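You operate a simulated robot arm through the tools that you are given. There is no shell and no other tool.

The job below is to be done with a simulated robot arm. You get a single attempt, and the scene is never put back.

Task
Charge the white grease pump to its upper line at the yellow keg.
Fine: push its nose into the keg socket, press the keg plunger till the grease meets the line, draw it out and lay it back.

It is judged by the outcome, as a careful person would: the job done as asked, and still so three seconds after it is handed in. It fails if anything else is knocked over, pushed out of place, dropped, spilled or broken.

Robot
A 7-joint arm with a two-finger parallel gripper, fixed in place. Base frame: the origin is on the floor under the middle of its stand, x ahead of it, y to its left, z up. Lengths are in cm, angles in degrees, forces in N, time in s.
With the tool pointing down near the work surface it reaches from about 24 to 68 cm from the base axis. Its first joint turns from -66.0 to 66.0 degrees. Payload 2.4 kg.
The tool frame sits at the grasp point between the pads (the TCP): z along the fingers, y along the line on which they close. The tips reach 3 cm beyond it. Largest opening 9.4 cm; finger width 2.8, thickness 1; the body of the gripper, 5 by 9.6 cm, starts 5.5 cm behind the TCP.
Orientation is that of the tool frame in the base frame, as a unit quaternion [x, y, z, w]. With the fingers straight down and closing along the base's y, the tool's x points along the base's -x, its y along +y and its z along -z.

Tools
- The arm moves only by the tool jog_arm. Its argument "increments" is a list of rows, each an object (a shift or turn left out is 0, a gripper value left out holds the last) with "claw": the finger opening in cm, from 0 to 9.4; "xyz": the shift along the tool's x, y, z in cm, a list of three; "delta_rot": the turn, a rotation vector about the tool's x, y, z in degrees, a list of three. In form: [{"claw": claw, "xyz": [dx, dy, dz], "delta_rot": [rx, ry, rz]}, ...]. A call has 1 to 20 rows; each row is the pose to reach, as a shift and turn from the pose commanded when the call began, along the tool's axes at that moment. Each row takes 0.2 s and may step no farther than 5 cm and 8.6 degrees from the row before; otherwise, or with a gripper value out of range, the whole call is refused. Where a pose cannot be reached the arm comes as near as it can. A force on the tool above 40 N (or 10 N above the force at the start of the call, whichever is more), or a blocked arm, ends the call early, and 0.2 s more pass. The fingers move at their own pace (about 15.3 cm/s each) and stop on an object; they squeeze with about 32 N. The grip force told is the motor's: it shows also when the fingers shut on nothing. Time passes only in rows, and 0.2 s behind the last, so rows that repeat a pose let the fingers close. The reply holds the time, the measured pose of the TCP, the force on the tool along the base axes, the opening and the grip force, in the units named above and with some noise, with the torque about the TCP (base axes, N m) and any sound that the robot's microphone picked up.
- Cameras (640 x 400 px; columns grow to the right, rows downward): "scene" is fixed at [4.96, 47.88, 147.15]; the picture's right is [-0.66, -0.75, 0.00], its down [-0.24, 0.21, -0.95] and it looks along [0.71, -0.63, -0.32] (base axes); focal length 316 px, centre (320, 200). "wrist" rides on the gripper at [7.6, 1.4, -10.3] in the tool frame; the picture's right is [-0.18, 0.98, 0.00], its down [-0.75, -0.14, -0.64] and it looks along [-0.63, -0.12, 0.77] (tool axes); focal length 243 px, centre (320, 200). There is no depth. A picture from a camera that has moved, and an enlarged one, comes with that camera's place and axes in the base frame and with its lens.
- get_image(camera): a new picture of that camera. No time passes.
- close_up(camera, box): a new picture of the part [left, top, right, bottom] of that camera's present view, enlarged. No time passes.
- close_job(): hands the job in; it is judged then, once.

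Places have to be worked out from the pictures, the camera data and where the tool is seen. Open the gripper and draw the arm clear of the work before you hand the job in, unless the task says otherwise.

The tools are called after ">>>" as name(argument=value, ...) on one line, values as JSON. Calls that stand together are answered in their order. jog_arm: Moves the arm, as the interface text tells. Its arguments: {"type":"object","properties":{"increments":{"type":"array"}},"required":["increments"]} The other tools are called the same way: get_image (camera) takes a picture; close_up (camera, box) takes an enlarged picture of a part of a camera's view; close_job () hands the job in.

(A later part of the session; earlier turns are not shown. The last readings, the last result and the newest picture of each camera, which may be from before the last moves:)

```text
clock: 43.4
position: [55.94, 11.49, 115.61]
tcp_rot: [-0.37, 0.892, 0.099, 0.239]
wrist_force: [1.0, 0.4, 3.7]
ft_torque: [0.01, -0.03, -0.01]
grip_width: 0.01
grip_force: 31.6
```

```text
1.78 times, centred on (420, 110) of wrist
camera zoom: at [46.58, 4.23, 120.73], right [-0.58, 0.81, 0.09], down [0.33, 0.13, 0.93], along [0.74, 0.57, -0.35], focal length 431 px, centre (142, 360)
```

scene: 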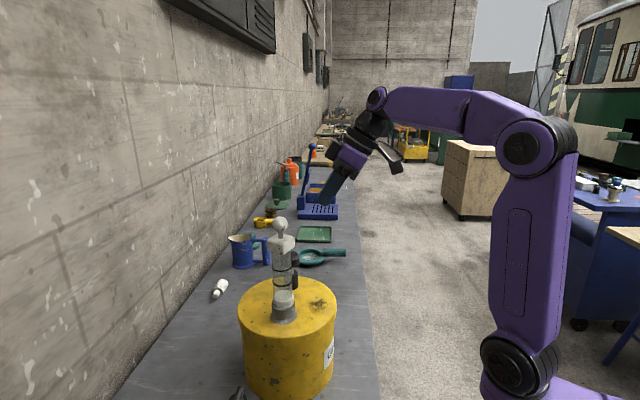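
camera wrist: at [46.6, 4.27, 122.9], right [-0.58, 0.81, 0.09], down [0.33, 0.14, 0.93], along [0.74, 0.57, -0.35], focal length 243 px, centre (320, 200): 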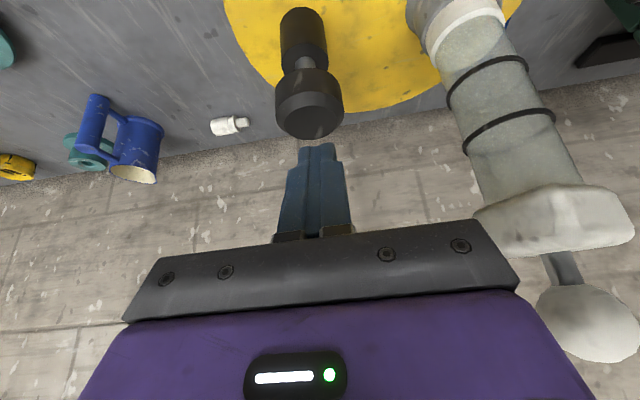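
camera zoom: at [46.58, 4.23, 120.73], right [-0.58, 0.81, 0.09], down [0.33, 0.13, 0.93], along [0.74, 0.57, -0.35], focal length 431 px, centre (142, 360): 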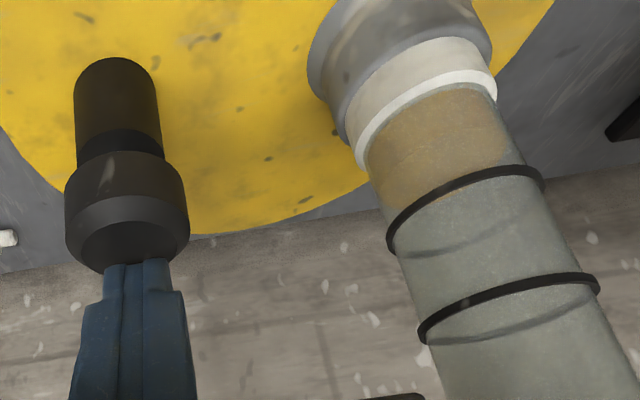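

The front edge is now near row 325, about 13 px for 0.27 cm, so more than one stroke will be needed. I'll keep pressing toward the end of this stroke.

>>> jog_arm(increments=[{"xyz": [0.15, 0, 0.26]}])

>>> close_up(camera="scene", box=[272, 240, 300, 305])

>>> close_up(camera="wrist", box=[240, 0, 600, 220])

```text
clock: 43.8
position: [55.94, 11.46, 115.34]
tcp_rot: [-0.369, 0.893, 0.099, 0.239]
wrist_force: [-1.1, 0.3, 3.5]
ft_torque: [0.01, 0.01, 0.0]
grip_width: 0.0
grip_force: 32.2
```

```text
6.15 times, centred on (286, 272) of scene
camera zoom: at [4.96, 47.88, 147.15], right [-0.66, -0.75, 0.0], down [-0.24, 0.21, -0.95], along [0.71, -0.63, -0.32], focal length 1942 px, centre (529, -246)
```

zoom: 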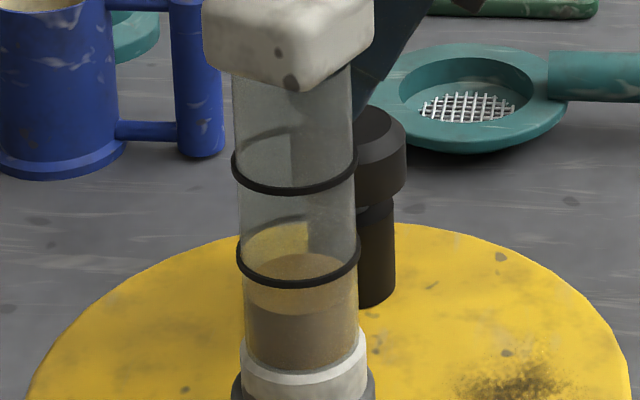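

```text
1.78 times, centred on (420, 110) of wrist
camera zoom: at [46.58, 4.23, 120.42], right [-0.58, 0.81, 0.09], down [0.33, 0.13, 0.93], along [0.74, 0.57, -0.35], focal length 431 px, centre (142, 360)
```

zoom: 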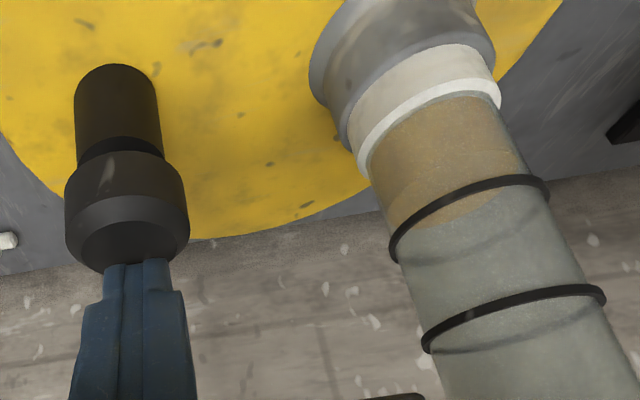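

The front edge is near row 311. The stem is almost used up, so I'll press another 0.2 cm.

>>> jog_arm(increments=[{"xyz": [0.1, 0, 0.173]}])

>>> close_up(camera="scene", box=[272, 240, 300, 305])

>>> close_up(camera="wrist", box=[260, 20, 360, 160])

```text
clock: 44.2
position: [55.89, 11.47, 115.0]
tcp_rot: [-0.37, 0.892, 0.099, 0.239]
wrist_force: [-1.5, 1.6, 2.7]
ft_torque: [0.03, 0.02, 0.01]
grip_width: 0.0
grip_force: 32.1
heard: click
```

```text
6.15 times, centred on (286, 272) of scene
camera zoom: at [4.95, 47.88, 147.15], right [-0.66, -0.75, 0.0], down [-0.24, 0.21, -0.95], along [0.71, -0.63, -0.32], focal length 1942 px, centre (529, -246)
```

zoom: 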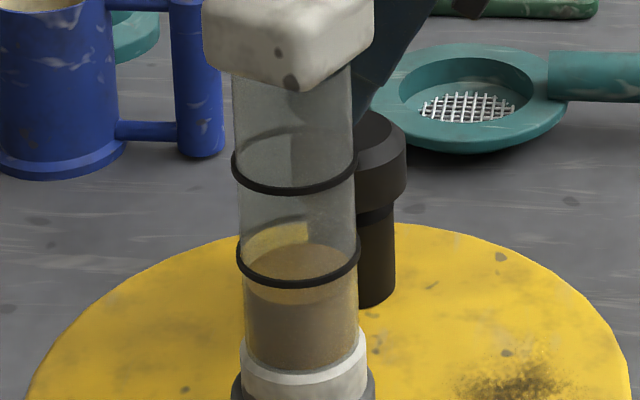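

```text
2.86 times, centred on (310, 90) of wrist
camera zoom: at [46.59, 4.22, 120.2], right [-0.58, 0.81, 0.09], down [0.33, 0.13, 0.93], along [0.74, 0.57, -0.35], focal length 693 px, centre (349, 514)
```

zoom: 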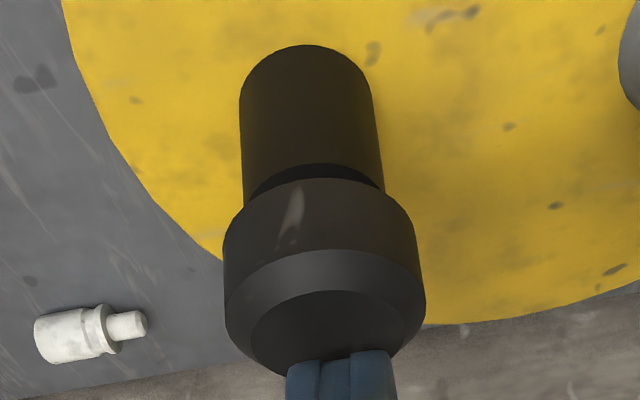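

A click came at the end of the stroke, with the grease about level with the lower ring. I'll lift to let the plunger come back and see whether the level holds.

>>> jog_arm(increments=[{"xyz": [-0.4, 0, -0.69]}, {"xyz": [-0.8, 0, -1.39]}, {"xyz": [-0.8, 0, -1.39]}])

>>> close_up(camera="scene", box=[272, 240, 300, 305])

>>> close_up(camera="wrist", box=[240, 0, 600, 220])

```text
clock: 45.0
position: [55.97, 11.63, 116.59]
tcp_rot: [-0.37, 0.892, 0.099, 0.239]
wrist_force: [0.0, 0.3, 0.3]
ft_torque: [0.0, 0.01, 0.0]
grip_width: 0.0
grip_force: 32.6
```

```text
6.15 times, centred on (286, 272) of scene
camera zoom: at [4.96, 47.88, 147.15], right [-0.66, -0.75, 0.0], down [-0.24, 0.21, -0.95], along [0.71, -0.63, -0.32], focal length 1942 px, centre (529, -246)
```

zoom: 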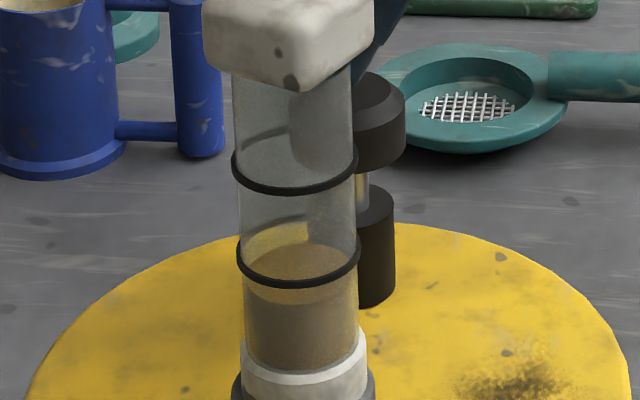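

```text
1.78 times, centred on (420, 110) of wrist
camera zoom: at [46.58, 4.2, 121.8], right [-0.58, 0.81, 0.09], down [0.34, 0.13, 0.93], along [0.74, 0.57, -0.35], focal length 431 px, centre (142, 360)
```

zoom: 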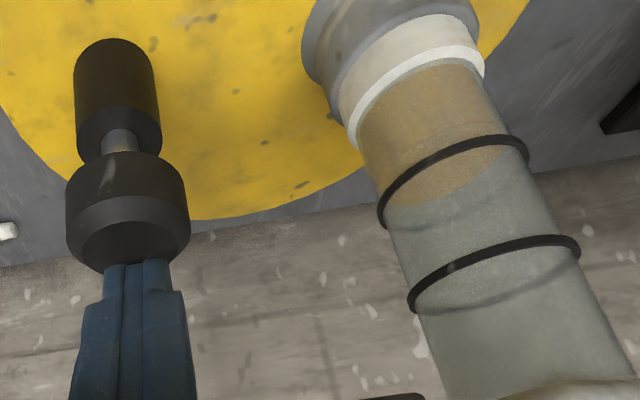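

The plunger springs back and the level holds, so the keg pumps stroke by stroke. A second full stroke should bring the front edge to about row 234, still short of the ring near row 190.

>>> jog_arm(increments=[{"xyz": [0.2, 0, 0.35]}, {"xyz": [0.4, 0, 0.69]}, {"xyz": [0.6, 0, 1.04]}])

>>> close_up(camera="scene", box=[272, 240, 300, 305])

>>> close_up(camera="wrist", box=[240, 0, 600, 220])

```text
clock: 45.8
position: [55.82, 11.58, 115.41]
tcp_rot: [-0.37, 0.892, 0.099, 0.24]
wrist_force: [1.3, -0.1, 2.2]
ft_torque: [-0.04, -0.07, 0.0]
grip_width: 0.0
grip_force: 32.1
```

```text
6.15 times, centred on (286, 272) of scene
camera zoom: at [4.96, 47.88, 147.15], right [-0.66, -0.75, 0.0], down [-0.24, 0.21, -0.95], along [0.71, -0.63, -0.32], focal length 1942 px, centre (529, -246)
```

zoom: 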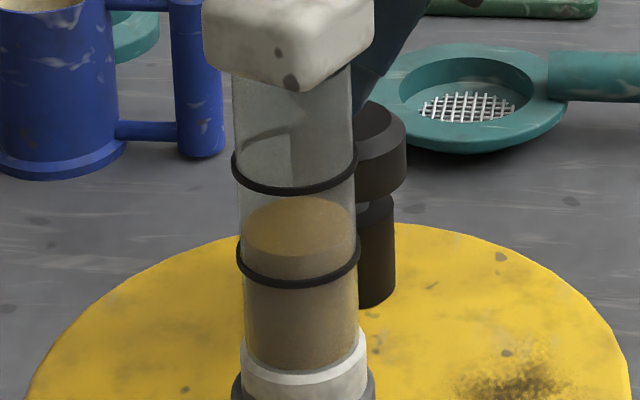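

```text
1.78 times, centred on (420, 110) of wrist
camera zoom: at [46.57, 4.2, 120.59], right [-0.58, 0.81, 0.09], down [0.33, 0.13, 0.93], along [0.74, 0.57, -0.35], focal length 431 px, centre (142, 360)
```

zoom: 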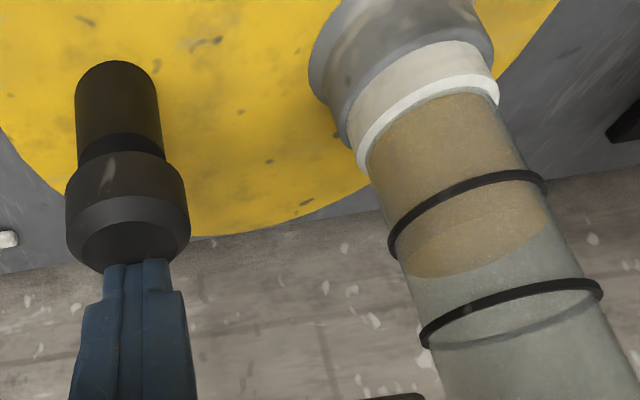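

The surface front edge is at row 253 or so. I'll finish this stroke with 0.4 cm more.

>>> jog_arm(increments=[{"xyz": [0.1, 0, 0.173]}, {"xyz": [0.2, 0, 0.346]}])

>>> close_up(camera="scene", box=[272, 240, 300, 305])

>>> close_up(camera="wrist", box=[240, 0, 600, 220])

```text
clock: 46.4
position: [55.76, 11.52, 114.98]
tcp_rot: [-0.37, 0.892, 0.099, 0.239]
wrist_force: [-0.6, -1.0, 2.7]
ft_torque: [-0.1, -0.01, -0.03]
grip_width: 0.02
grip_force: 32.5
heard: click
```

```text
6.15 times, centred on (286, 272) of scene
camera zoom: at [4.95, 47.87, 147.15], right [-0.66, -0.75, 0.0], down [-0.24, 0.21, -0.95], along [0.71, -0.63, -0.32], focal length 1942 px, centre (529, -246)
```

zoom: 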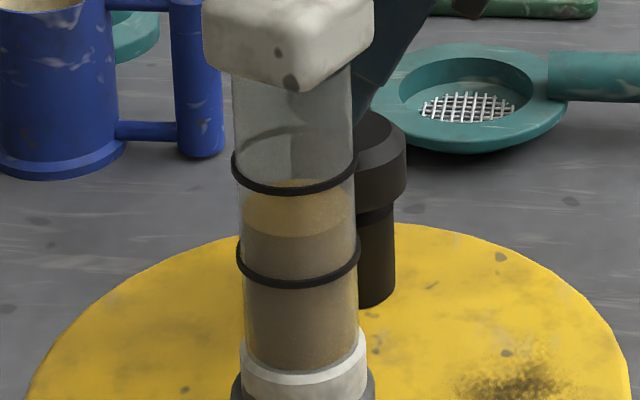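

```text
1.78 times, centred on (420, 110) of wrist
camera zoom: at [46.58, 4.22, 120.19], right [-0.58, 0.81, 0.09], down [0.33, 0.13, 0.93], along [0.74, 0.57, -0.35], focal length 431 px, centre (142, 360)
```

zoom: 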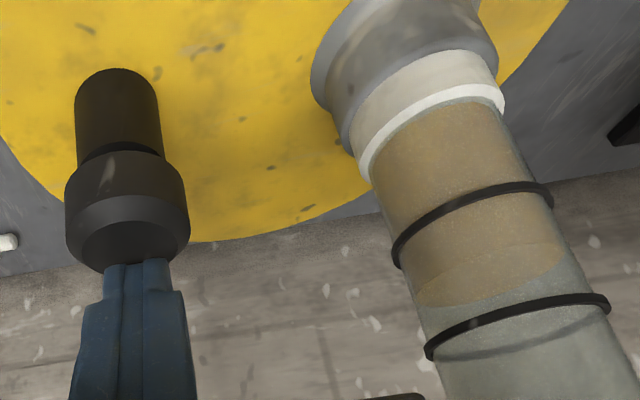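

The second stroke clicked with the front edge near row 236, so about 45 px or 0.9 cm of travel is left to the upper ring. I'll lift to let the plunger return.

>>> jog_arm(increments=[{"xyz": [-0.4, 0, -0.69]}, {"xyz": [-0.8, 0, -1.39]}, {"xyz": [-0.8, 0, -1.39]}])

>>> close_up(camera="scene", box=[276, 250, 296, 290])

>>> close_up(camera="wrist", box=[420, 50, 580, 190])

```text
clock: 47.2
position: [55.9, 11.5, 116.56]
tcp_rot: [-0.37, 0.892, 0.1, 0.238]
wrist_force: [0.1, 0.2, 0.2]
ft_torque: [-0.02, 0.0, -0.01]
grip_width: 0.01
grip_force: 31.8
```

```text
10.00 times, centred on (286, 270) of scene
camera zoom: at [4.96, 47.88, 147.15], right [-0.66, -0.75, 0.0], down [-0.24, 0.21, -0.95], along [0.71, -0.63, -0.32], focal length 3156 px, centre (660, -500)
```

zoom: 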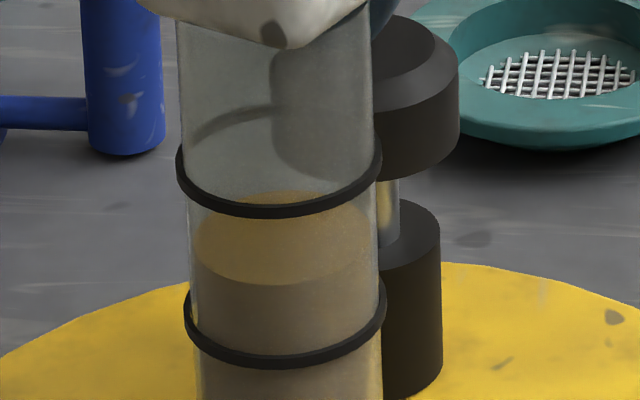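

```text
2.86 times, centred on (500, 120) of wrist
camera zoom: at [46.59, 4.27, 121.81], right [-0.58, 0.81, 0.09], down [0.34, 0.13, 0.93], along [0.74, 0.57, -0.35], focal length 693 px, centre (-194, 429)
```

zoom: 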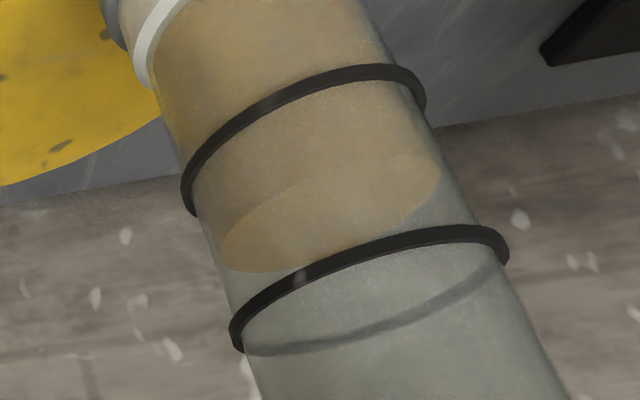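

At 10x the surface is about 76 px below the upper ring, and the rate is roughly 80 px per cm. I'll press to about 0.7 cm of effective travel first and then finish in fine steps.

>>> jog_arm(increments=[{"xyz": [0.25, 0, 0.433]}, {"xyz": [0.45, 0, 0.78]}])

>>> close_up(camera="scene", box=[276, 250, 296, 290])

>>> close_up(camera="wrist", box=[420, 50, 580, 190])

```text
clock: 47.8
position: [55.8, 11.66, 115.77]
tcp_rot: [-0.37, 0.892, 0.099, 0.24]
wrist_force: [0.7, -0.4, 1.0]
ft_torque: [0.0, -0.01, -0.02]
grip_width: 0.0
grip_force: 32.4
```

```text
10.00 times, centred on (286, 270) of scene
camera zoom: at [4.96, 47.88, 147.15], right [-0.66, -0.75, 0.0], down [-0.24, 0.21, -0.95], along [0.71, -0.63, -0.32], focal length 3156 px, centre (660, -500)
```

zoom: 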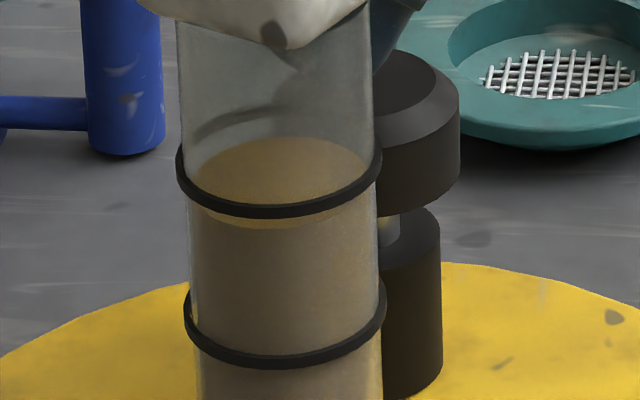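

```text
2.86 times, centred on (500, 120) of wrist
camera zoom: at [46.62, 4.26, 120.92], right [-0.58, 0.81, 0.09], down [0.33, 0.14, 0.93], along [0.74, 0.57, -0.35], focal length 693 px, centre (-194, 429)
```

zoom: 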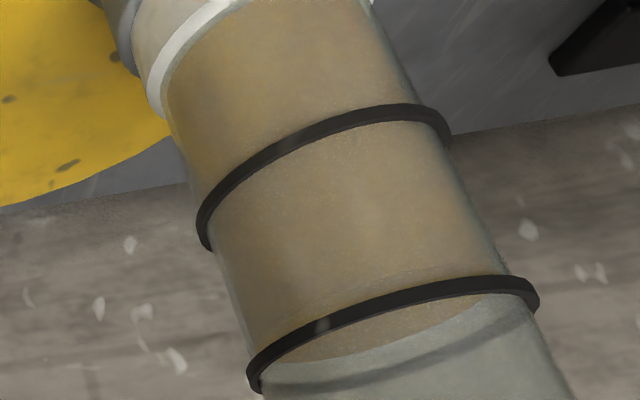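

The surface is about 23 px, roughly 0.28 cm of travel, below the ring's mid-plane. I'll press 0.15 cm and look again.

>>> jog_arm(increments=[{"xyz": [0.075, 0, 0.13]}])

>>> close_up(camera="scene", box=[276, 250, 296, 290])

>>> close_up(camera="wrist", box=[430, 80, 580, 200])

```text
clock: 48.2
position: [55.84, 11.58, 115.57]
tcp_rot: [-0.369, 0.893, 0.099, 0.239]
wrist_force: [0.3, 1.8, 1.8]
ft_torque: [0.02, -0.02, 0.02]
grip_width: 0.0
grip_force: 31.8
```

```text
10.00 times, centred on (286, 270) of scene
camera zoom: at [4.96, 47.88, 147.15], right [-0.66, -0.75, 0.0], down [-0.24, 0.21, -0.95], along [0.71, -0.63, -0.32], focal length 3156 px, centre (660, -500)
```

zoom: 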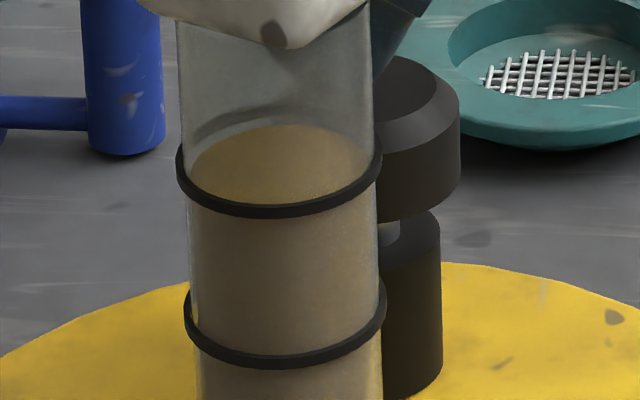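

```text
3.33 times, centred on (505, 140) of wrist
camera zoom: at [46.61, 4.25, 120.77], right [-0.58, 0.81, 0.09], down [0.33, 0.13, 0.93], along [0.74, 0.57, -0.35], focal length 809 px, centre (-297, 400)
```

zoom: 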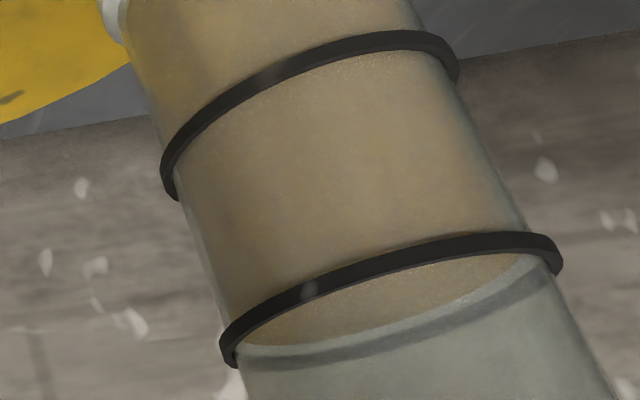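

The surface is about 0.2 cm below the ring's mid-plane in both views. I'll press a final 0.12 cm.

>>> jog_arm(increments=[{"xyz": [0.055, 0, 0.095]}])

>>> close_up(camera="scene", box=[276, 250, 296, 290])

>>> close_up(camera="wrist", box=[430, 80, 580, 200])

```text
clock: 48.6
position: [55.84, 11.66, 115.46]
tcp_rot: [-0.37, 0.892, 0.099, 0.239]
wrist_force: [0.7, 1.5, 3.0]
ft_torque: [0.0, -0.02, 0.02]
grip_width: 0.01
grip_force: 32.1
```

```text
10.00 times, centred on (286, 270) of scene
camera zoom: at [4.96, 47.88, 147.15], right [-0.66, -0.75, 0.0], down [-0.24, 0.21, -0.95], along [0.71, -0.63, -0.32], focal length 3156 px, centre (660, -500)
```

zoom: 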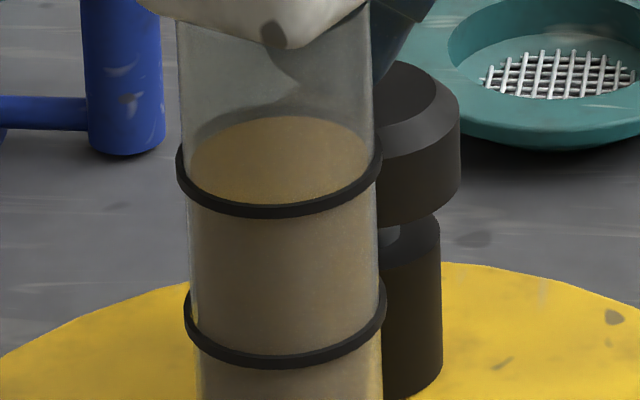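

```text
3.33 times, centred on (505, 140) of wrist
camera zoom: at [46.6, 4.24, 120.65], right [-0.58, 0.81, 0.09], down [0.33, 0.13, 0.93], along [0.74, 0.57, -0.35], focal length 809 px, centre (-297, 400)
```

zoom: 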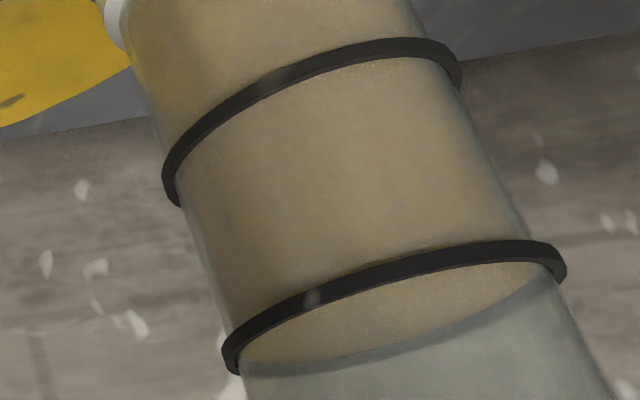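

The surface now coincides with the upper ring in both views, to within about 0.05 cm. I'll lift off the plunger and check the level holds.

>>> jog_arm(increments=[{"xyz": [-0.3, 0, -0.52]}, {"xyz": [-0.8, 0, -1.39]}, {"xyz": [-1.5, 0, -2.6]}, {"xyz": [-1.5, 0, -2.6]}])

>>> close_up(camera="scene", box=[276, 250, 296, 290])

>>> get_image(camera="wrist")

```text
clock: 49.6
position: [55.83, 11.66, 118.51]
tcp_rot: [-0.369, 0.892, 0.099, 0.24]
wrist_force: [0.2, 0.4, 0.5]
ft_torque: [0.02, 0.0, 0.02]
grip_width: 0.0
grip_force: 31.5
```

```text
10.00 times, centred on (286, 270) of scene
camera zoom: at [4.96, 47.88, 147.15], right [-0.66, -0.75, 0.0], down [-0.24, 0.21, -0.95], along [0.71, -0.63, -0.32], focal length 3156 px, centre (660, -500)
```

zoom: 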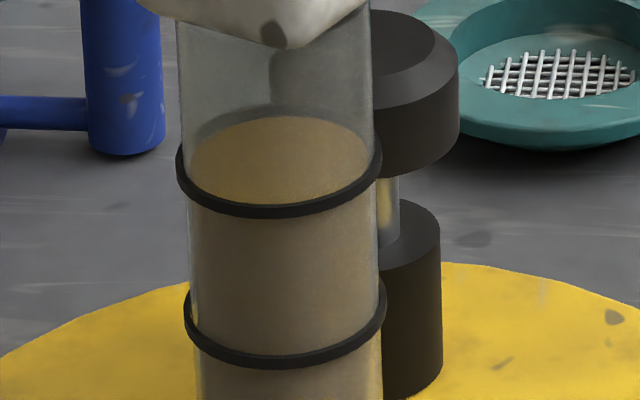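

```text
taken
camera wrist: at [46.56, 4.24, 123.64], right [-0.58, 0.81, 0.09], down [0.33, 0.14, 0.93], along [0.74, 0.57, -0.35], focal length 243 px, centre (320, 200)
```

wrist: 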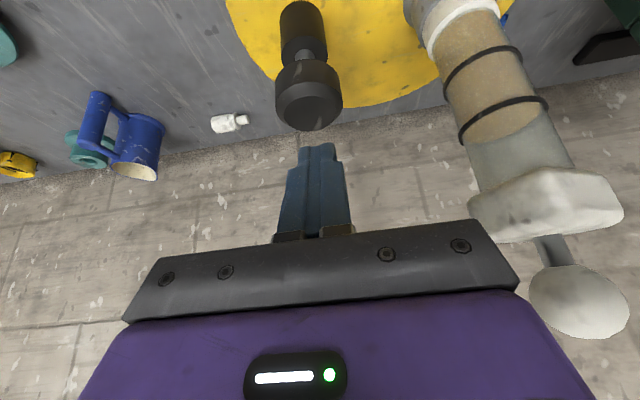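

The level holds at the upper ring with the plunger back up. I'll back the arm away and up before re-forming the level grasp pose over the pump.

>>> jog_arm(increments=[{"xyz": [-0.1, 0, -3.3]}, {"xyz": [-0.2, 0, -6.6]}, {"xyz": [-0.3, 0, -9.9]}, {"xyz": [-0.4, 0, -13.2]}, {"xyz": [-0.5, 0, -16.5]}, {"xyz": [-0.5, 0, -16.5]}])

>>> get_image(camera="scene")

```text
clock: 51.0
position: [50.21, 6.01, 132.98]
tcp_rot: [-0.37, 0.892, 0.1, 0.239]
wrist_force: [-0.3, 0.0, 1.0]
ft_torque: [0.01, 0.05, 0.02]
grip_width: 0.0
grip_force: 32.2
```

```text
taken
```

scene: 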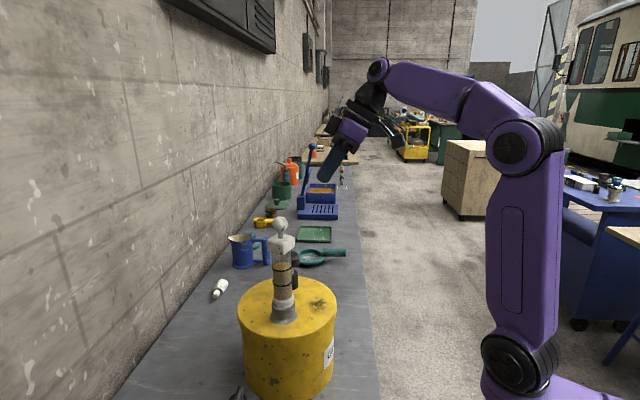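

The arm is well clear at z=133. I'll rotate to the level, 20° heading and move over the pump, keeping above its ball, then open the fingers.

>>> jog_arm(increments=[{"xyz": [-0.62, 1.36, 0.36], "delta_rot": [2.84, -7.38, 1.64]}, {"xyz": [-1.25, 2.72, 0.72], "delta_rot": [5.68, -14.75, 3.28]}, {"xyz": [-1.88, 4.08, 1.09], "delta_rot": [8.5, -22.1, 4.9]}, {"xyz": [-2.5, 5.43, 1.45], "delta_rot": [11.35, -29.5, 6.55]}, {"xyz": [-3.12, 6.8, 1.81], "delta_rot": [14.2, -36.9, 8.2]}, {"xyz": [-3.75, 8.15, 2.17], "delta_rot": [17.0, -44.25, 9.8]}, {"xyz": [-4.38, 9.5, 2.54], "delta_rot": [19.9, -51.6, 11.5]}, {"xyz": [-5.0, 10.87, 2.9], "delta_rot": [22.7, -59.0, 13.1]}, {"claw": 9.4, "xyz": [-5.0, 10.87, 2.9], "delta_rot": [22.7, -59.0, 13.1]}, {"claw": 9.4, "xyz": [-5.0, 10.87, 2.9], "delta_rot": [22.7, -59.0, 13.1]}])

>>> get_image(camera="scene")

>>> get_image(camera="wrist")

```text
clock: 53.2
position: [46.7, 17.81, 132.93]
tcp_rot: [-0.123, 0.697, 0.123, 0.696]
wrist_force: [0.1, 0.9, 0.3]
ft_torque: [0.06, -0.01, -0.02]
grip_width: 9.39
grip_force: 0.0
```

```text
taken
```

scene: 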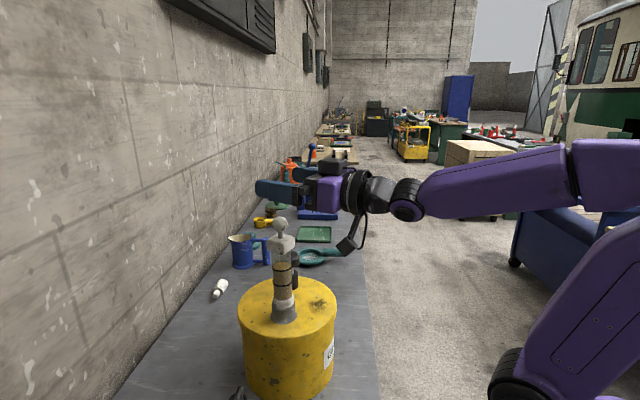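

```text
taken
camera wrist: at [36.6, 15.59, 125.48], right [-0.34, 0.92, 0.18], down [-0.56, -0.35, 0.75], along [0.76, 0.15, 0.63], focal length 243 px, centre (320, 200)
```

wrist: 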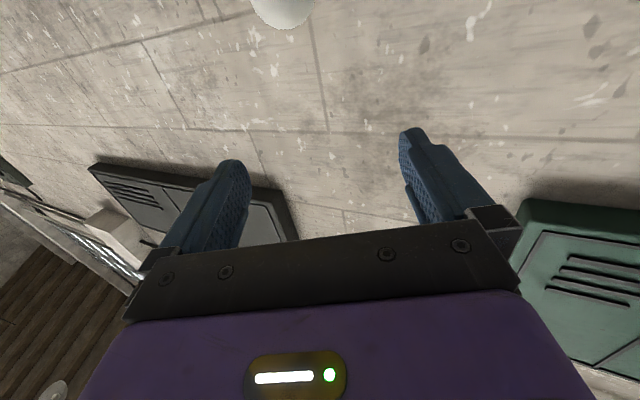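

The pose matches the earlier grasp column, with the pump's ball just below and centred. I'll descend partway with the fingers straddling it.

>>> jog_arm(increments=[{"xyz": [2.5, 0, 0]}, {"xyz": [5, 0, 0]}, {"xyz": [7.5, 0, 0]}, {"xyz": [9, 0, 0]}, {"xyz": [9, 0, 0]}])

>>> get_image(camera="wrist")

>>> close_up(camera="scene", box=[240, 180, 340, 330])

```text
clock: 54.4
position: [46.77, 17.64, 123.91]
tcp_rot: [-0.122, 0.697, 0.122, 0.696]
wrist_force: [0.1, -0.5, 0.2]
ft_torque: [0.04, -0.06, -0.02]
grip_width: 9.4
grip_force: 0.0
```

```text
taken
camera wrist: at [36.66, 15.53, 116.39], right [-0.34, 0.92, 0.18], down [-0.56, -0.35, 0.75], along [0.76, 0.15, 0.63], focal length 243 px, centre (320, 200)
```

wrist: 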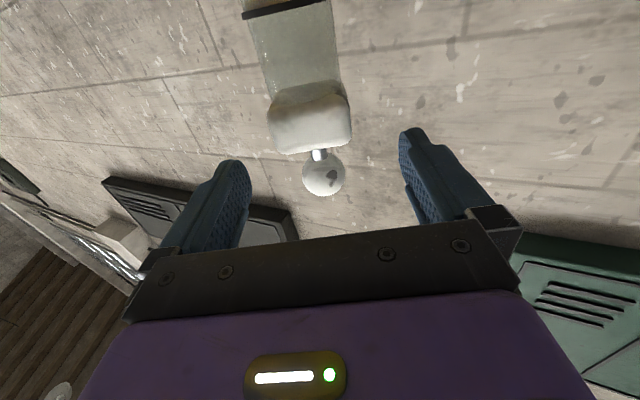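

```text
2.67 times, centred on (290, 255) of scene
camera zoom: at [4.96, 47.88, 147.15], right [-0.66, -0.75, 0.0], down [-0.24, 0.21, -0.95], along [0.71, -0.63, -0.32], focal length 842 px, centre (400, 53)
```

zoom: 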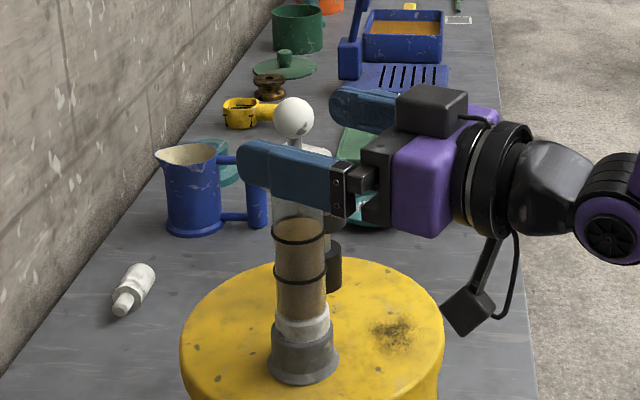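

The pump is centred between the fingers with good clearance. I'll go on down to the earlier grasp height of z of about 114.6.

>>> jog_arm(increments=[{"xyz": [2.5, 0, 0]}, {"xyz": [5, 0, 0]}, {"xyz": [7.5, 0, 0]}, {"xyz": [9.4, 0, 0]}, {"xyz": [9.4, 0, 0]}])

>>> get_image(camera="wrist")

>>> close_up(camera="scene", box=[240, 190, 340, 330])

```text
clock: 55.6
position: [46.66, 17.73, 114.51]
tcp_rot: [-0.124, 0.696, 0.123, 0.696]
wrist_force: [-0.5, 0.4, 0.6]
ft_torque: [0.0, -0.01, -0.01]
grip_width: 9.43
grip_force: 0.1
```

```text
taken
camera wrist: at [36.64, 15.54, 107.01], right [-0.34, 0.92, 0.18], down [-0.56, -0.35, 0.75], along [0.76, 0.15, 0.63], focal length 243 px, centre (320, 200)
```

wrist: 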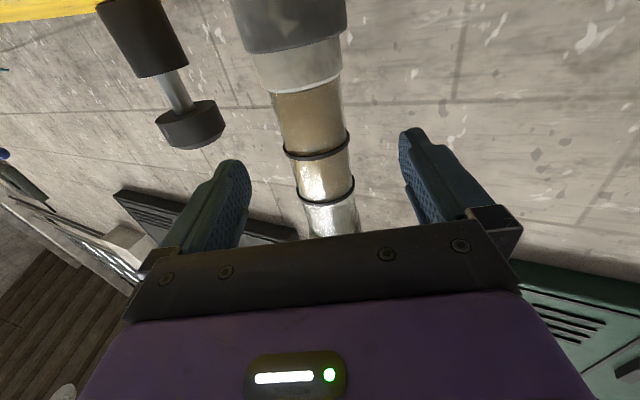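

```text
2.86 times, centred on (290, 260) of scene
camera zoom: at [4.96, 47.88, 147.15], right [-0.66, -0.75, 0.0], down [-0.24, 0.21, -0.95], along [0.71, -0.63, -0.32], focal length 902 px, centre (406, 29)
```

zoom: 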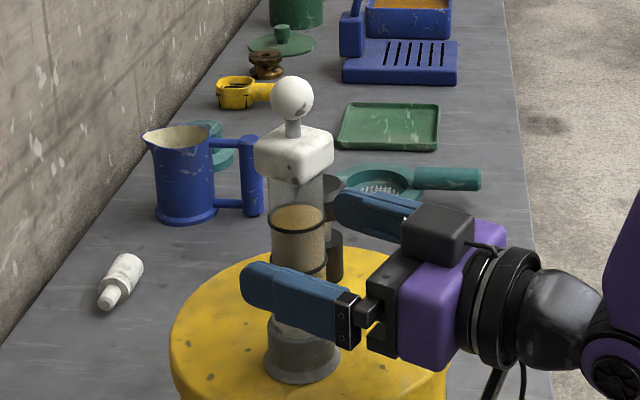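

The pump stands between the fingers at the previous grasp height, and the grease is still level with the upper ring. I'll close on it.

>>> jog_arm(increments=[{"claw": 6}, {"claw": 4.5}, {"claw": 2.5}, {"claw": 2.5}, {"claw": 2.5}])

>>> get_image(camera="wrist")

>>> close_up(camera="scene", box=[250, 200, 330, 325])

```text
clock: 56.8
position: [46.74, 17.74, 114.53]
tcp_rot: [-0.123, 0.696, 0.123, 0.697]
wrist_force: [-0.9, -0.2, 0.2]
ft_torque: [-0.03, -0.03, 0.0]
grip_width: 3.95
grip_force: 31.8
```

```text
taken
camera wrist: at [36.65, 15.54, 107.03], right [-0.34, 0.92, 0.18], down [-0.55, -0.35, 0.75], along [0.76, 0.15, 0.63], focal length 243 px, centre (320, 200)
```

wrist: 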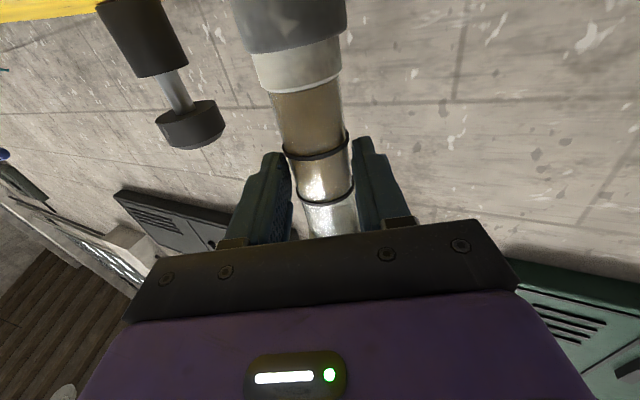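

```text
3.20 times, centred on (290, 262) of scene
camera zoom: at [4.96, 47.88, 147.15], right [-0.66, -0.75, 0.0], down [-0.24, 0.21, -0.95], along [0.71, -0.63, -0.32], focal length 1010 px, centre (416, 0)
```

zoom: 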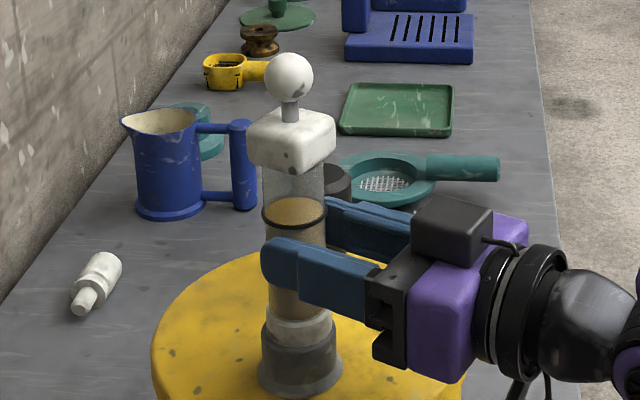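

The grip is firm at 3.95 cm with no side load. I'll draw the nose straight up out of the socket, slowly at first.

>>> jog_arm(increments=[{"xyz": [-0.3, 0, 0]}, {"xyz": [-0.8, 0, 0]}, {"xyz": [-1.5, 0, 0]}, {"xyz": [-2.5, 0, 0]}, {"xyz": [-4, 0, 0]}, {"xyz": [-6, 0, 0]}, {"xyz": [-6, 0, 0]}])

>>> close_up(camera="scene", box=[240, 170, 340, 330])

>>> get_image(camera="wrist")

```text
clock: 58.4
position: [46.75, 17.91, 120.64]
tcp_rot: [-0.123, 0.696, 0.123, 0.697]
wrist_force: [0.4, 0.0, -2.2]
ft_torque: [-0.03, 0.08, 0.01]
grip_width: 3.95
grip_force: 31.7
```

```text
2.50 times, centred on (290, 250) of scene
camera zoom: at [4.97, 47.88, 147.15], right [-0.66, -0.75, 0.0], down [-0.24, 0.21, -0.95], along [0.71, -0.63, -0.32], focal length 789 px, centre (395, 75)
```

zoom: 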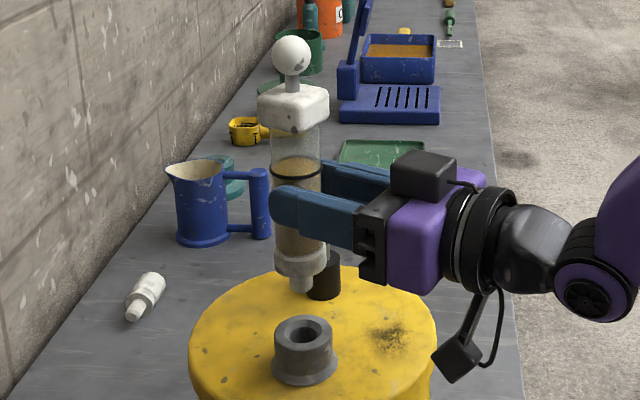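

```text
taken
camera wrist: at [36.62, 15.62, 113.09], right [-0.34, 0.92, 0.18], down [-0.55, -0.35, 0.75], along [0.76, 0.15, 0.63], focal length 243 px, centre (320, 200)
```

wrist: 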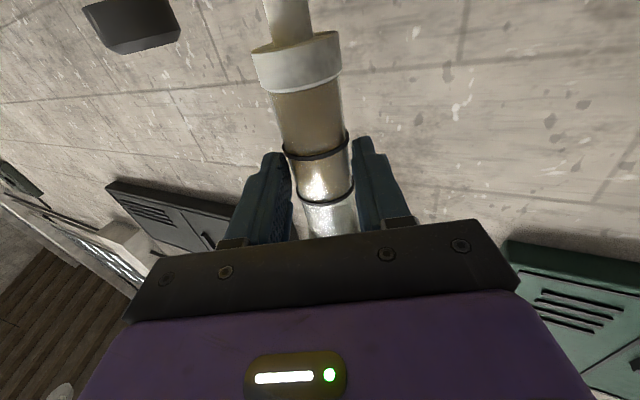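

The pump came out cleanly, with the grease at the upper ring and nothing spilled. I'll raise it, then retrace the path by yawing back to the bench heading while moving away from the keg.

>>> jog_arm(increments=[{"xyz": [-2.5, 0, 0]}, {"xyz": [-5, 0, 0]}, {"xyz": [-7.5, 0, 0]}, {"xyz": [-7.4, -2.5, -0.2], "delta_rot": [7.65, 0, 0]}, {"xyz": [-7.3, -5.0, -0.4], "delta_rot": [15.3, 0, 0]}, {"xyz": [-7.2, -7.5, -0.6], "delta_rot": [22.95, 0, 0]}, {"xyz": [-7.1, -10.0, -0.85], "delta_rot": [30.6, 0, 0]}, {"xyz": [-7.0, -12.5, -1.05], "delta_rot": [38.25, 0, 0]}, {"xyz": [-6.9, -15.0, -1.3], "delta_rot": [45.9, 0, 0]}, {"xyz": [-6.8, -17.5, -1.5], "delta_rot": [53.55, 0, 0]}, {"xyz": [-6.5, -20.1, -1.7], "delta_rot": [61.2, 0, 0]}, {"xyz": [-6.5, -20.1, -1.7], "delta_rot": [61.2, 0, 0]}])

>>> get_image(camera="scene")

>>> get_image(camera="wrist")

```text
clock: 61.0
position: [51.9, -1.6, 127.08]
tcp_rot: [0.25, 0.661, -0.25, 0.662]
wrist_force: [-0.4, 0.2, -2.5]
ft_torque: [0.06, 0.03, -0.03]
grip_width: 3.95
grip_force: 32.1
```

```text
taken
```

scene: 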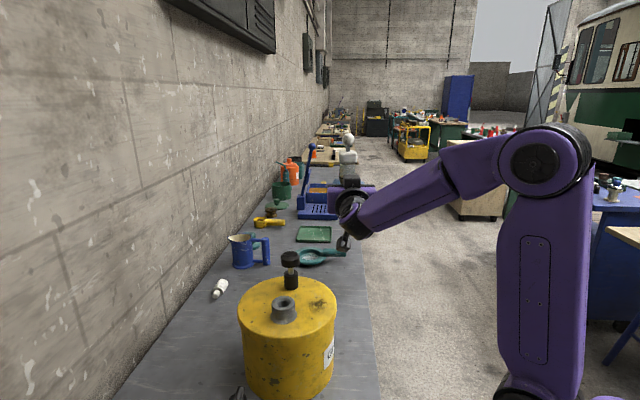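

```text
taken
camera wrist: at [45.21, 6.13, 119.61], right [0.65, 0.74, 0.18], down [-0.57, 0.32, 0.75], along [0.5, -0.59, 0.63], focal length 243 px, centre (320, 200)
```

wrist: 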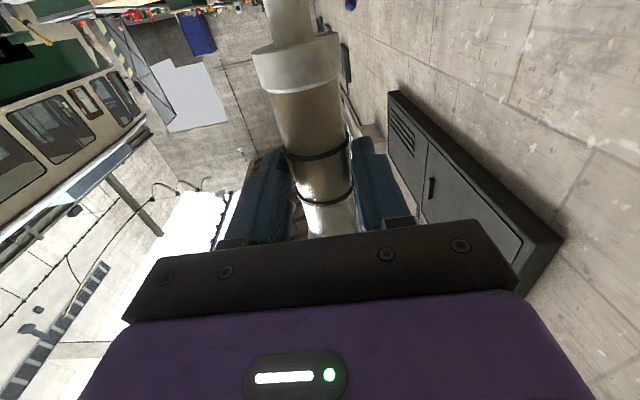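

The arm followed the path fully, with the pump still vertical and charged. I'll pitch the tool back to straight down while returning above the pump's original place.

>>> jog_arm(increments=[{"xyz": [0.6, 0.1, 0.5], "delta_rot": [0, 7.5, 0]}, {"xyz": [1.6, 0.25, 1.3], "delta_rot": [0, 15, 0]}, {"xyz": [2.9, 0.4, 2.3], "delta_rot": [0, 22.5, 0]}, {"xyz": [4.2, 0.6, 3.3], "delta_rot": [0, 30, 0]}, {"xyz": [5.5, 0.8, 4.3], "delta_rot": [0, 37.5, 0]}, {"xyz": [6.8, 1.0, 5.4], "delta_rot": [0, 45, 0]}, {"xyz": [8.1, 1.2, 6.4], "delta_rot": [0, 52.5, 0]}, {"xyz": [9.4, 1.35, 7.4], "delta_rot": [0, 60, 0]}, {"xyz": [10.8, 1.5, 8.5], "delta_rot": [0, 67.5, 0]}, {"xyz": [12.1, 1.7, 9.6], "delta_rot": [0, 75, 0]}, {"xyz": [13.5, 1.9, 10.7], "delta_rot": [0, 82.5, 0]}, {"xyz": [14.8, 2.12, 11.68], "delta_rot": [0, 90, 0]}, {"xyz": [14.8, 2.12, 11.68], "delta_rot": [0, 90, 0]}])

>>> get_image(camera="scene")

>>> get_image(camera="wrist")

```text
clock: 63.8
position: [57.45, -5.97, 113.98]
tcp_rot: [0.346, 0.923, -0.071, 0.151]
wrist_force: [-0.4, 0.0, -2.0]
ft_torque: [0.04, 0.04, 0.0]
grip_width: 3.96
grip_force: 32.2
out of reach, approached as far as the arm can: row 10, 11, 12, 13
```

```text
taken
```

scene: 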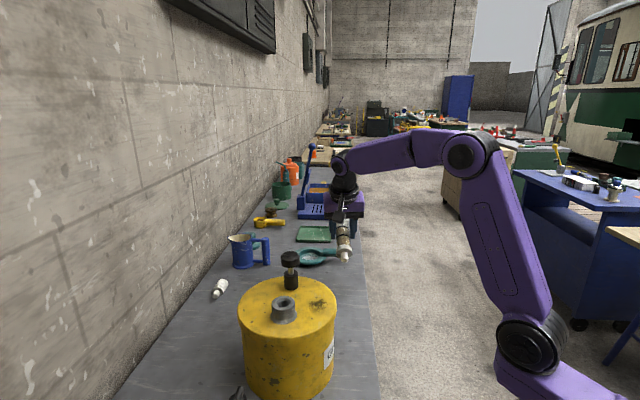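

```text
taken
camera wrist: at [50.52, 2.23, 121.28], right [0.78, 0.62, 0.03], down [0.3, -0.42, 0.86], along [0.55, -0.66, -0.51], focal length 243 px, centre (320, 200)
```

wrist: 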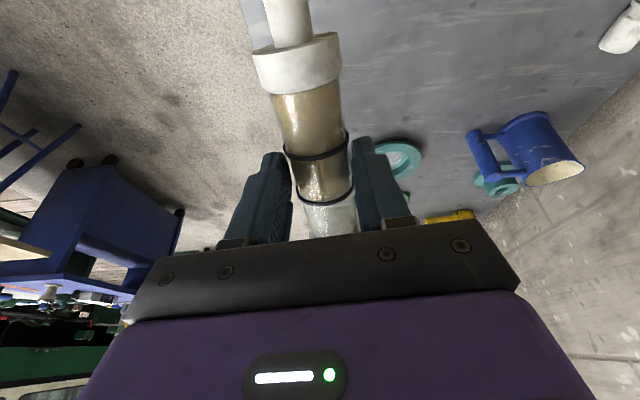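

The wrist has come back wound the opposite way, so it stops about 19° short of vertical. I'll go back up to level, then pitch down while facing straight out in the arm's own plane so the wrist passes through straight and unwinds.

>>> jog_arm(increments=[{"xyz": [0.25, -0.08, -1.6], "delta_rot": [-0.1, -7.87, 0.14]}, {"xyz": [0.5, -0.17, -3.2], "delta_rot": [-0.2, -15.7, 0.3]}, {"xyz": [0.74, -0.25, -4.8], "delta_rot": [-0.3, -23.6, 0.4]}, {"xyz": [1.0, -0.34, -6.4], "delta_rot": [-0.4, -31.5, 0.6]}, {"xyz": [1.23, -0.42, -8.0], "delta_rot": [-0.55, -39.3, 0.7]}, {"xyz": [1.48, -0.5, -9.6], "delta_rot": [-0.7, -47.2, 0.9]}, {"xyz": [1.73, -0.6, -11.2], "delta_rot": [-0.8, -55.1, 1.0]}, {"xyz": [1.97, -0.68, -12.8], "delta_rot": [-0.9, -62.9, 1.15]}, {"xyz": [2.22, -0.76, -14.4], "delta_rot": [-1.0, -70.8, 1.3]}, {"xyz": [2.22, -0.76, -14.4], "delta_rot": [-1.0, -70.8, 1.3]}])

>>> get_image(camera="scene")

```text
clock: 66.0
position: [51.99, -1.79, 126.78]
tcp_rot: [0.249, 0.661, -0.249, 0.663]
wrist_force: [0.4, -0.2, -2.4]
ft_torque: [0.07, 0.03, 0.02]
grip_width: 3.95
grip_force: 32.0
```

```text
taken
```

scene: 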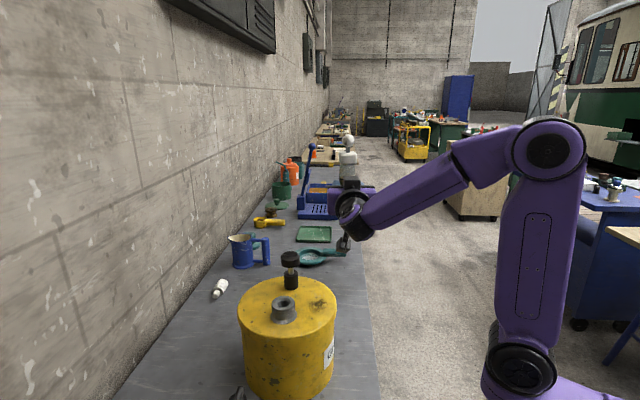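

I'm level at the -41° heading again. I'll yaw to face straight out from the base, a heading of about -2°.

>>> jog_arm(increments=[{"xyz": [0.1, 0.2, 0.3], "delta_rot": [-7.8, 0, 0]}, {"xyz": [0.3, 0.5, 0.6], "delta_rot": [-15.6, 0, 0]}, {"xyz": [0.5, 0.7, 1.0], "delta_rot": [-23.4, 0, 0]}, {"xyz": [0.6, 0.9, 1.3], "delta_rot": [-31.2, 0, 0]}, {"xyz": [0.8, 1.17, 1.64], "delta_rot": [-39, 0, 0]}, {"xyz": [0.8, 1.17, 1.64], "delta_rot": [-39, 0, 0]}])

>>> get_image(camera="scene")

```text
clock: 67.4
position: [53.92, -1.88, 126.05]
tcp_rot: [0.014, 0.707, -0.013, 0.706]
wrist_force: [-0.3, -0.2, -2.2]
ft_torque: [0.0, 0.05, 0.03]
grip_width: 3.97
grip_force: 32.2
```

```text
taken
```

scene: 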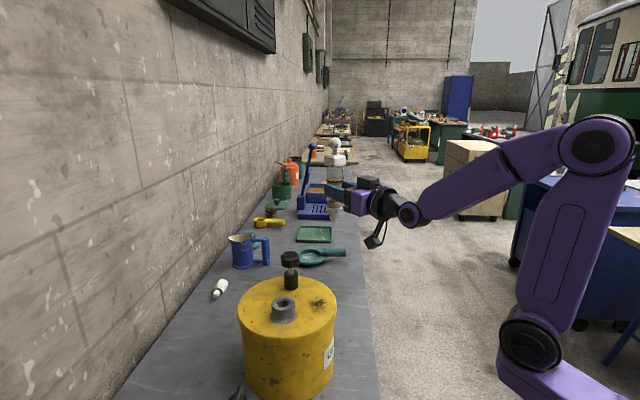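

The heading is straight out and the forearm slopes down, so the wrist is bent up. I'll pitch down in-plane in two halves, watching for any reach limit.

>>> jog_arm(increments=[{"xyz": [0, 0, 0.2], "delta_rot": [0, 7.5, 0]}, {"xyz": [0, 0, 0.4], "delta_rot": [0, 15, 0]}, {"xyz": [0, 0, 0.6], "delta_rot": [0, 22.5, 0]}, {"xyz": [0, 0, 0.8], "delta_rot": [0, 30, 0]}, {"xyz": [0, 0, 1.0], "delta_rot": [0, 37.5, 0]}, {"xyz": [0, 0, 1.0], "delta_rot": [0, 45, 0]}, {"xyz": [0, 0, 1.0], "delta_rot": [0, 52.5, 0]}, {"xyz": [0, 0, 1.0], "delta_rot": [0, 60, 0]}, {"xyz": [0, 0, 1.0], "delta_rot": [0, 60, 0]}])

>>> get_image(camera="scene")

```text
clock: 69.4
position: [54.93, -1.99, 125.97]
tcp_rot: [0.019, 0.966, -0.005, 0.257]
wrist_force: [-0.3, 0.1, -1.9]
ft_torque: [-0.03, 0.06, 0.0]
grip_width: 3.98
grip_force: 31.9
```

```text
taken
```

scene: 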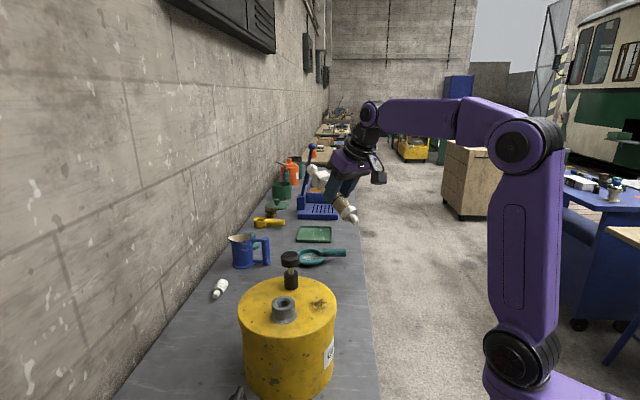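

No limit met this time, and the wrist has unwound. I'll complete the last 30° to straight down.

>>> jog_arm(increments=[{"xyz": [0, 0, 0], "delta_rot": [0, 7.5, 0]}, {"xyz": [0, 0, 0], "delta_rot": [0, 15, 0]}, {"xyz": [0, 0, 0], "delta_rot": [0, 22.5, 0]}, {"xyz": [0, 0, 0], "delta_rot": [0, 30, 0]}, {"xyz": [0, 0, 0], "delta_rot": [0, 30, 0]}])

```text
clock: 70.6
position: [55.02, -1.89, 126.15]
tcp_rot: [0.02, 1.0, 0.0, 0.001]
wrist_force: [0.7, 0.1, -2.0]
ft_torque: [-0.03, 0.02, 0.02]
grip_width: 3.94
grip_force: 32.0
```

The tool is exactly straight down. I'll turn to the pump's original heading, +38.9° about the tool axis, and move above its original place at z of about 112.

>>> jog_arm(increments=[{"xyz": [-1.24, -0.93, 2.28], "delta_rot": [0, 0, 6.5]}, {"xyz": [-2.48, -1.87, 4.57], "delta_rot": [0, 0, 13]}, {"xyz": [-3.72, -2.8, 6.85], "delta_rot": [0, 0, 19.5]}, {"xyz": [-4.95, -3.73, 9.13], "delta_rot": [0, 0, 25.9]}, {"xyz": [-6.19, -4.67, 11.4], "delta_rot": [0, 0, 32.4]}, {"xyz": [-7.43, -5.6, 13.7], "delta_rot": [0, 0, 38.9]}, {"xyz": [-7.43, -5.6, 13.7], "delta_rot": [0, 0, 38.9]}])

>>> get_image(camera="wrist")

>>> get_image(camera="scene")

```text
clock: 72.2
position: [62.28, -7.97, 112.19]
tcp_rot: [0.352, 0.936, -0.001, 0.0]
wrist_force: [0.3, -0.4, -2.0]
ft_torque: [0.01, 0.04, -0.01]
grip_width: 3.92
grip_force: 32.1
```

```text
taken
camera wrist: at [57.5, -1.85, 122.63], right [0.79, 0.62, 0.0], down [0.47, -0.6, 0.64], along [0.4, -0.51, -0.77], focal length 243 px, centre (320, 200)
```

wrist: 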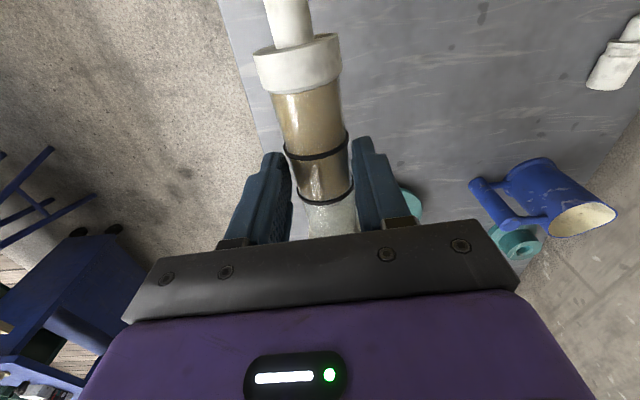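

```text
taken
```

scene: 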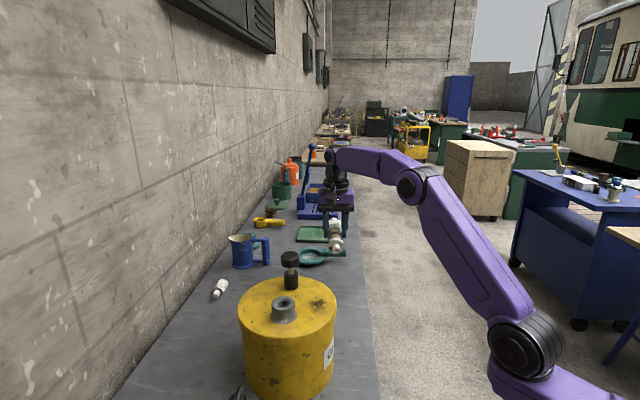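

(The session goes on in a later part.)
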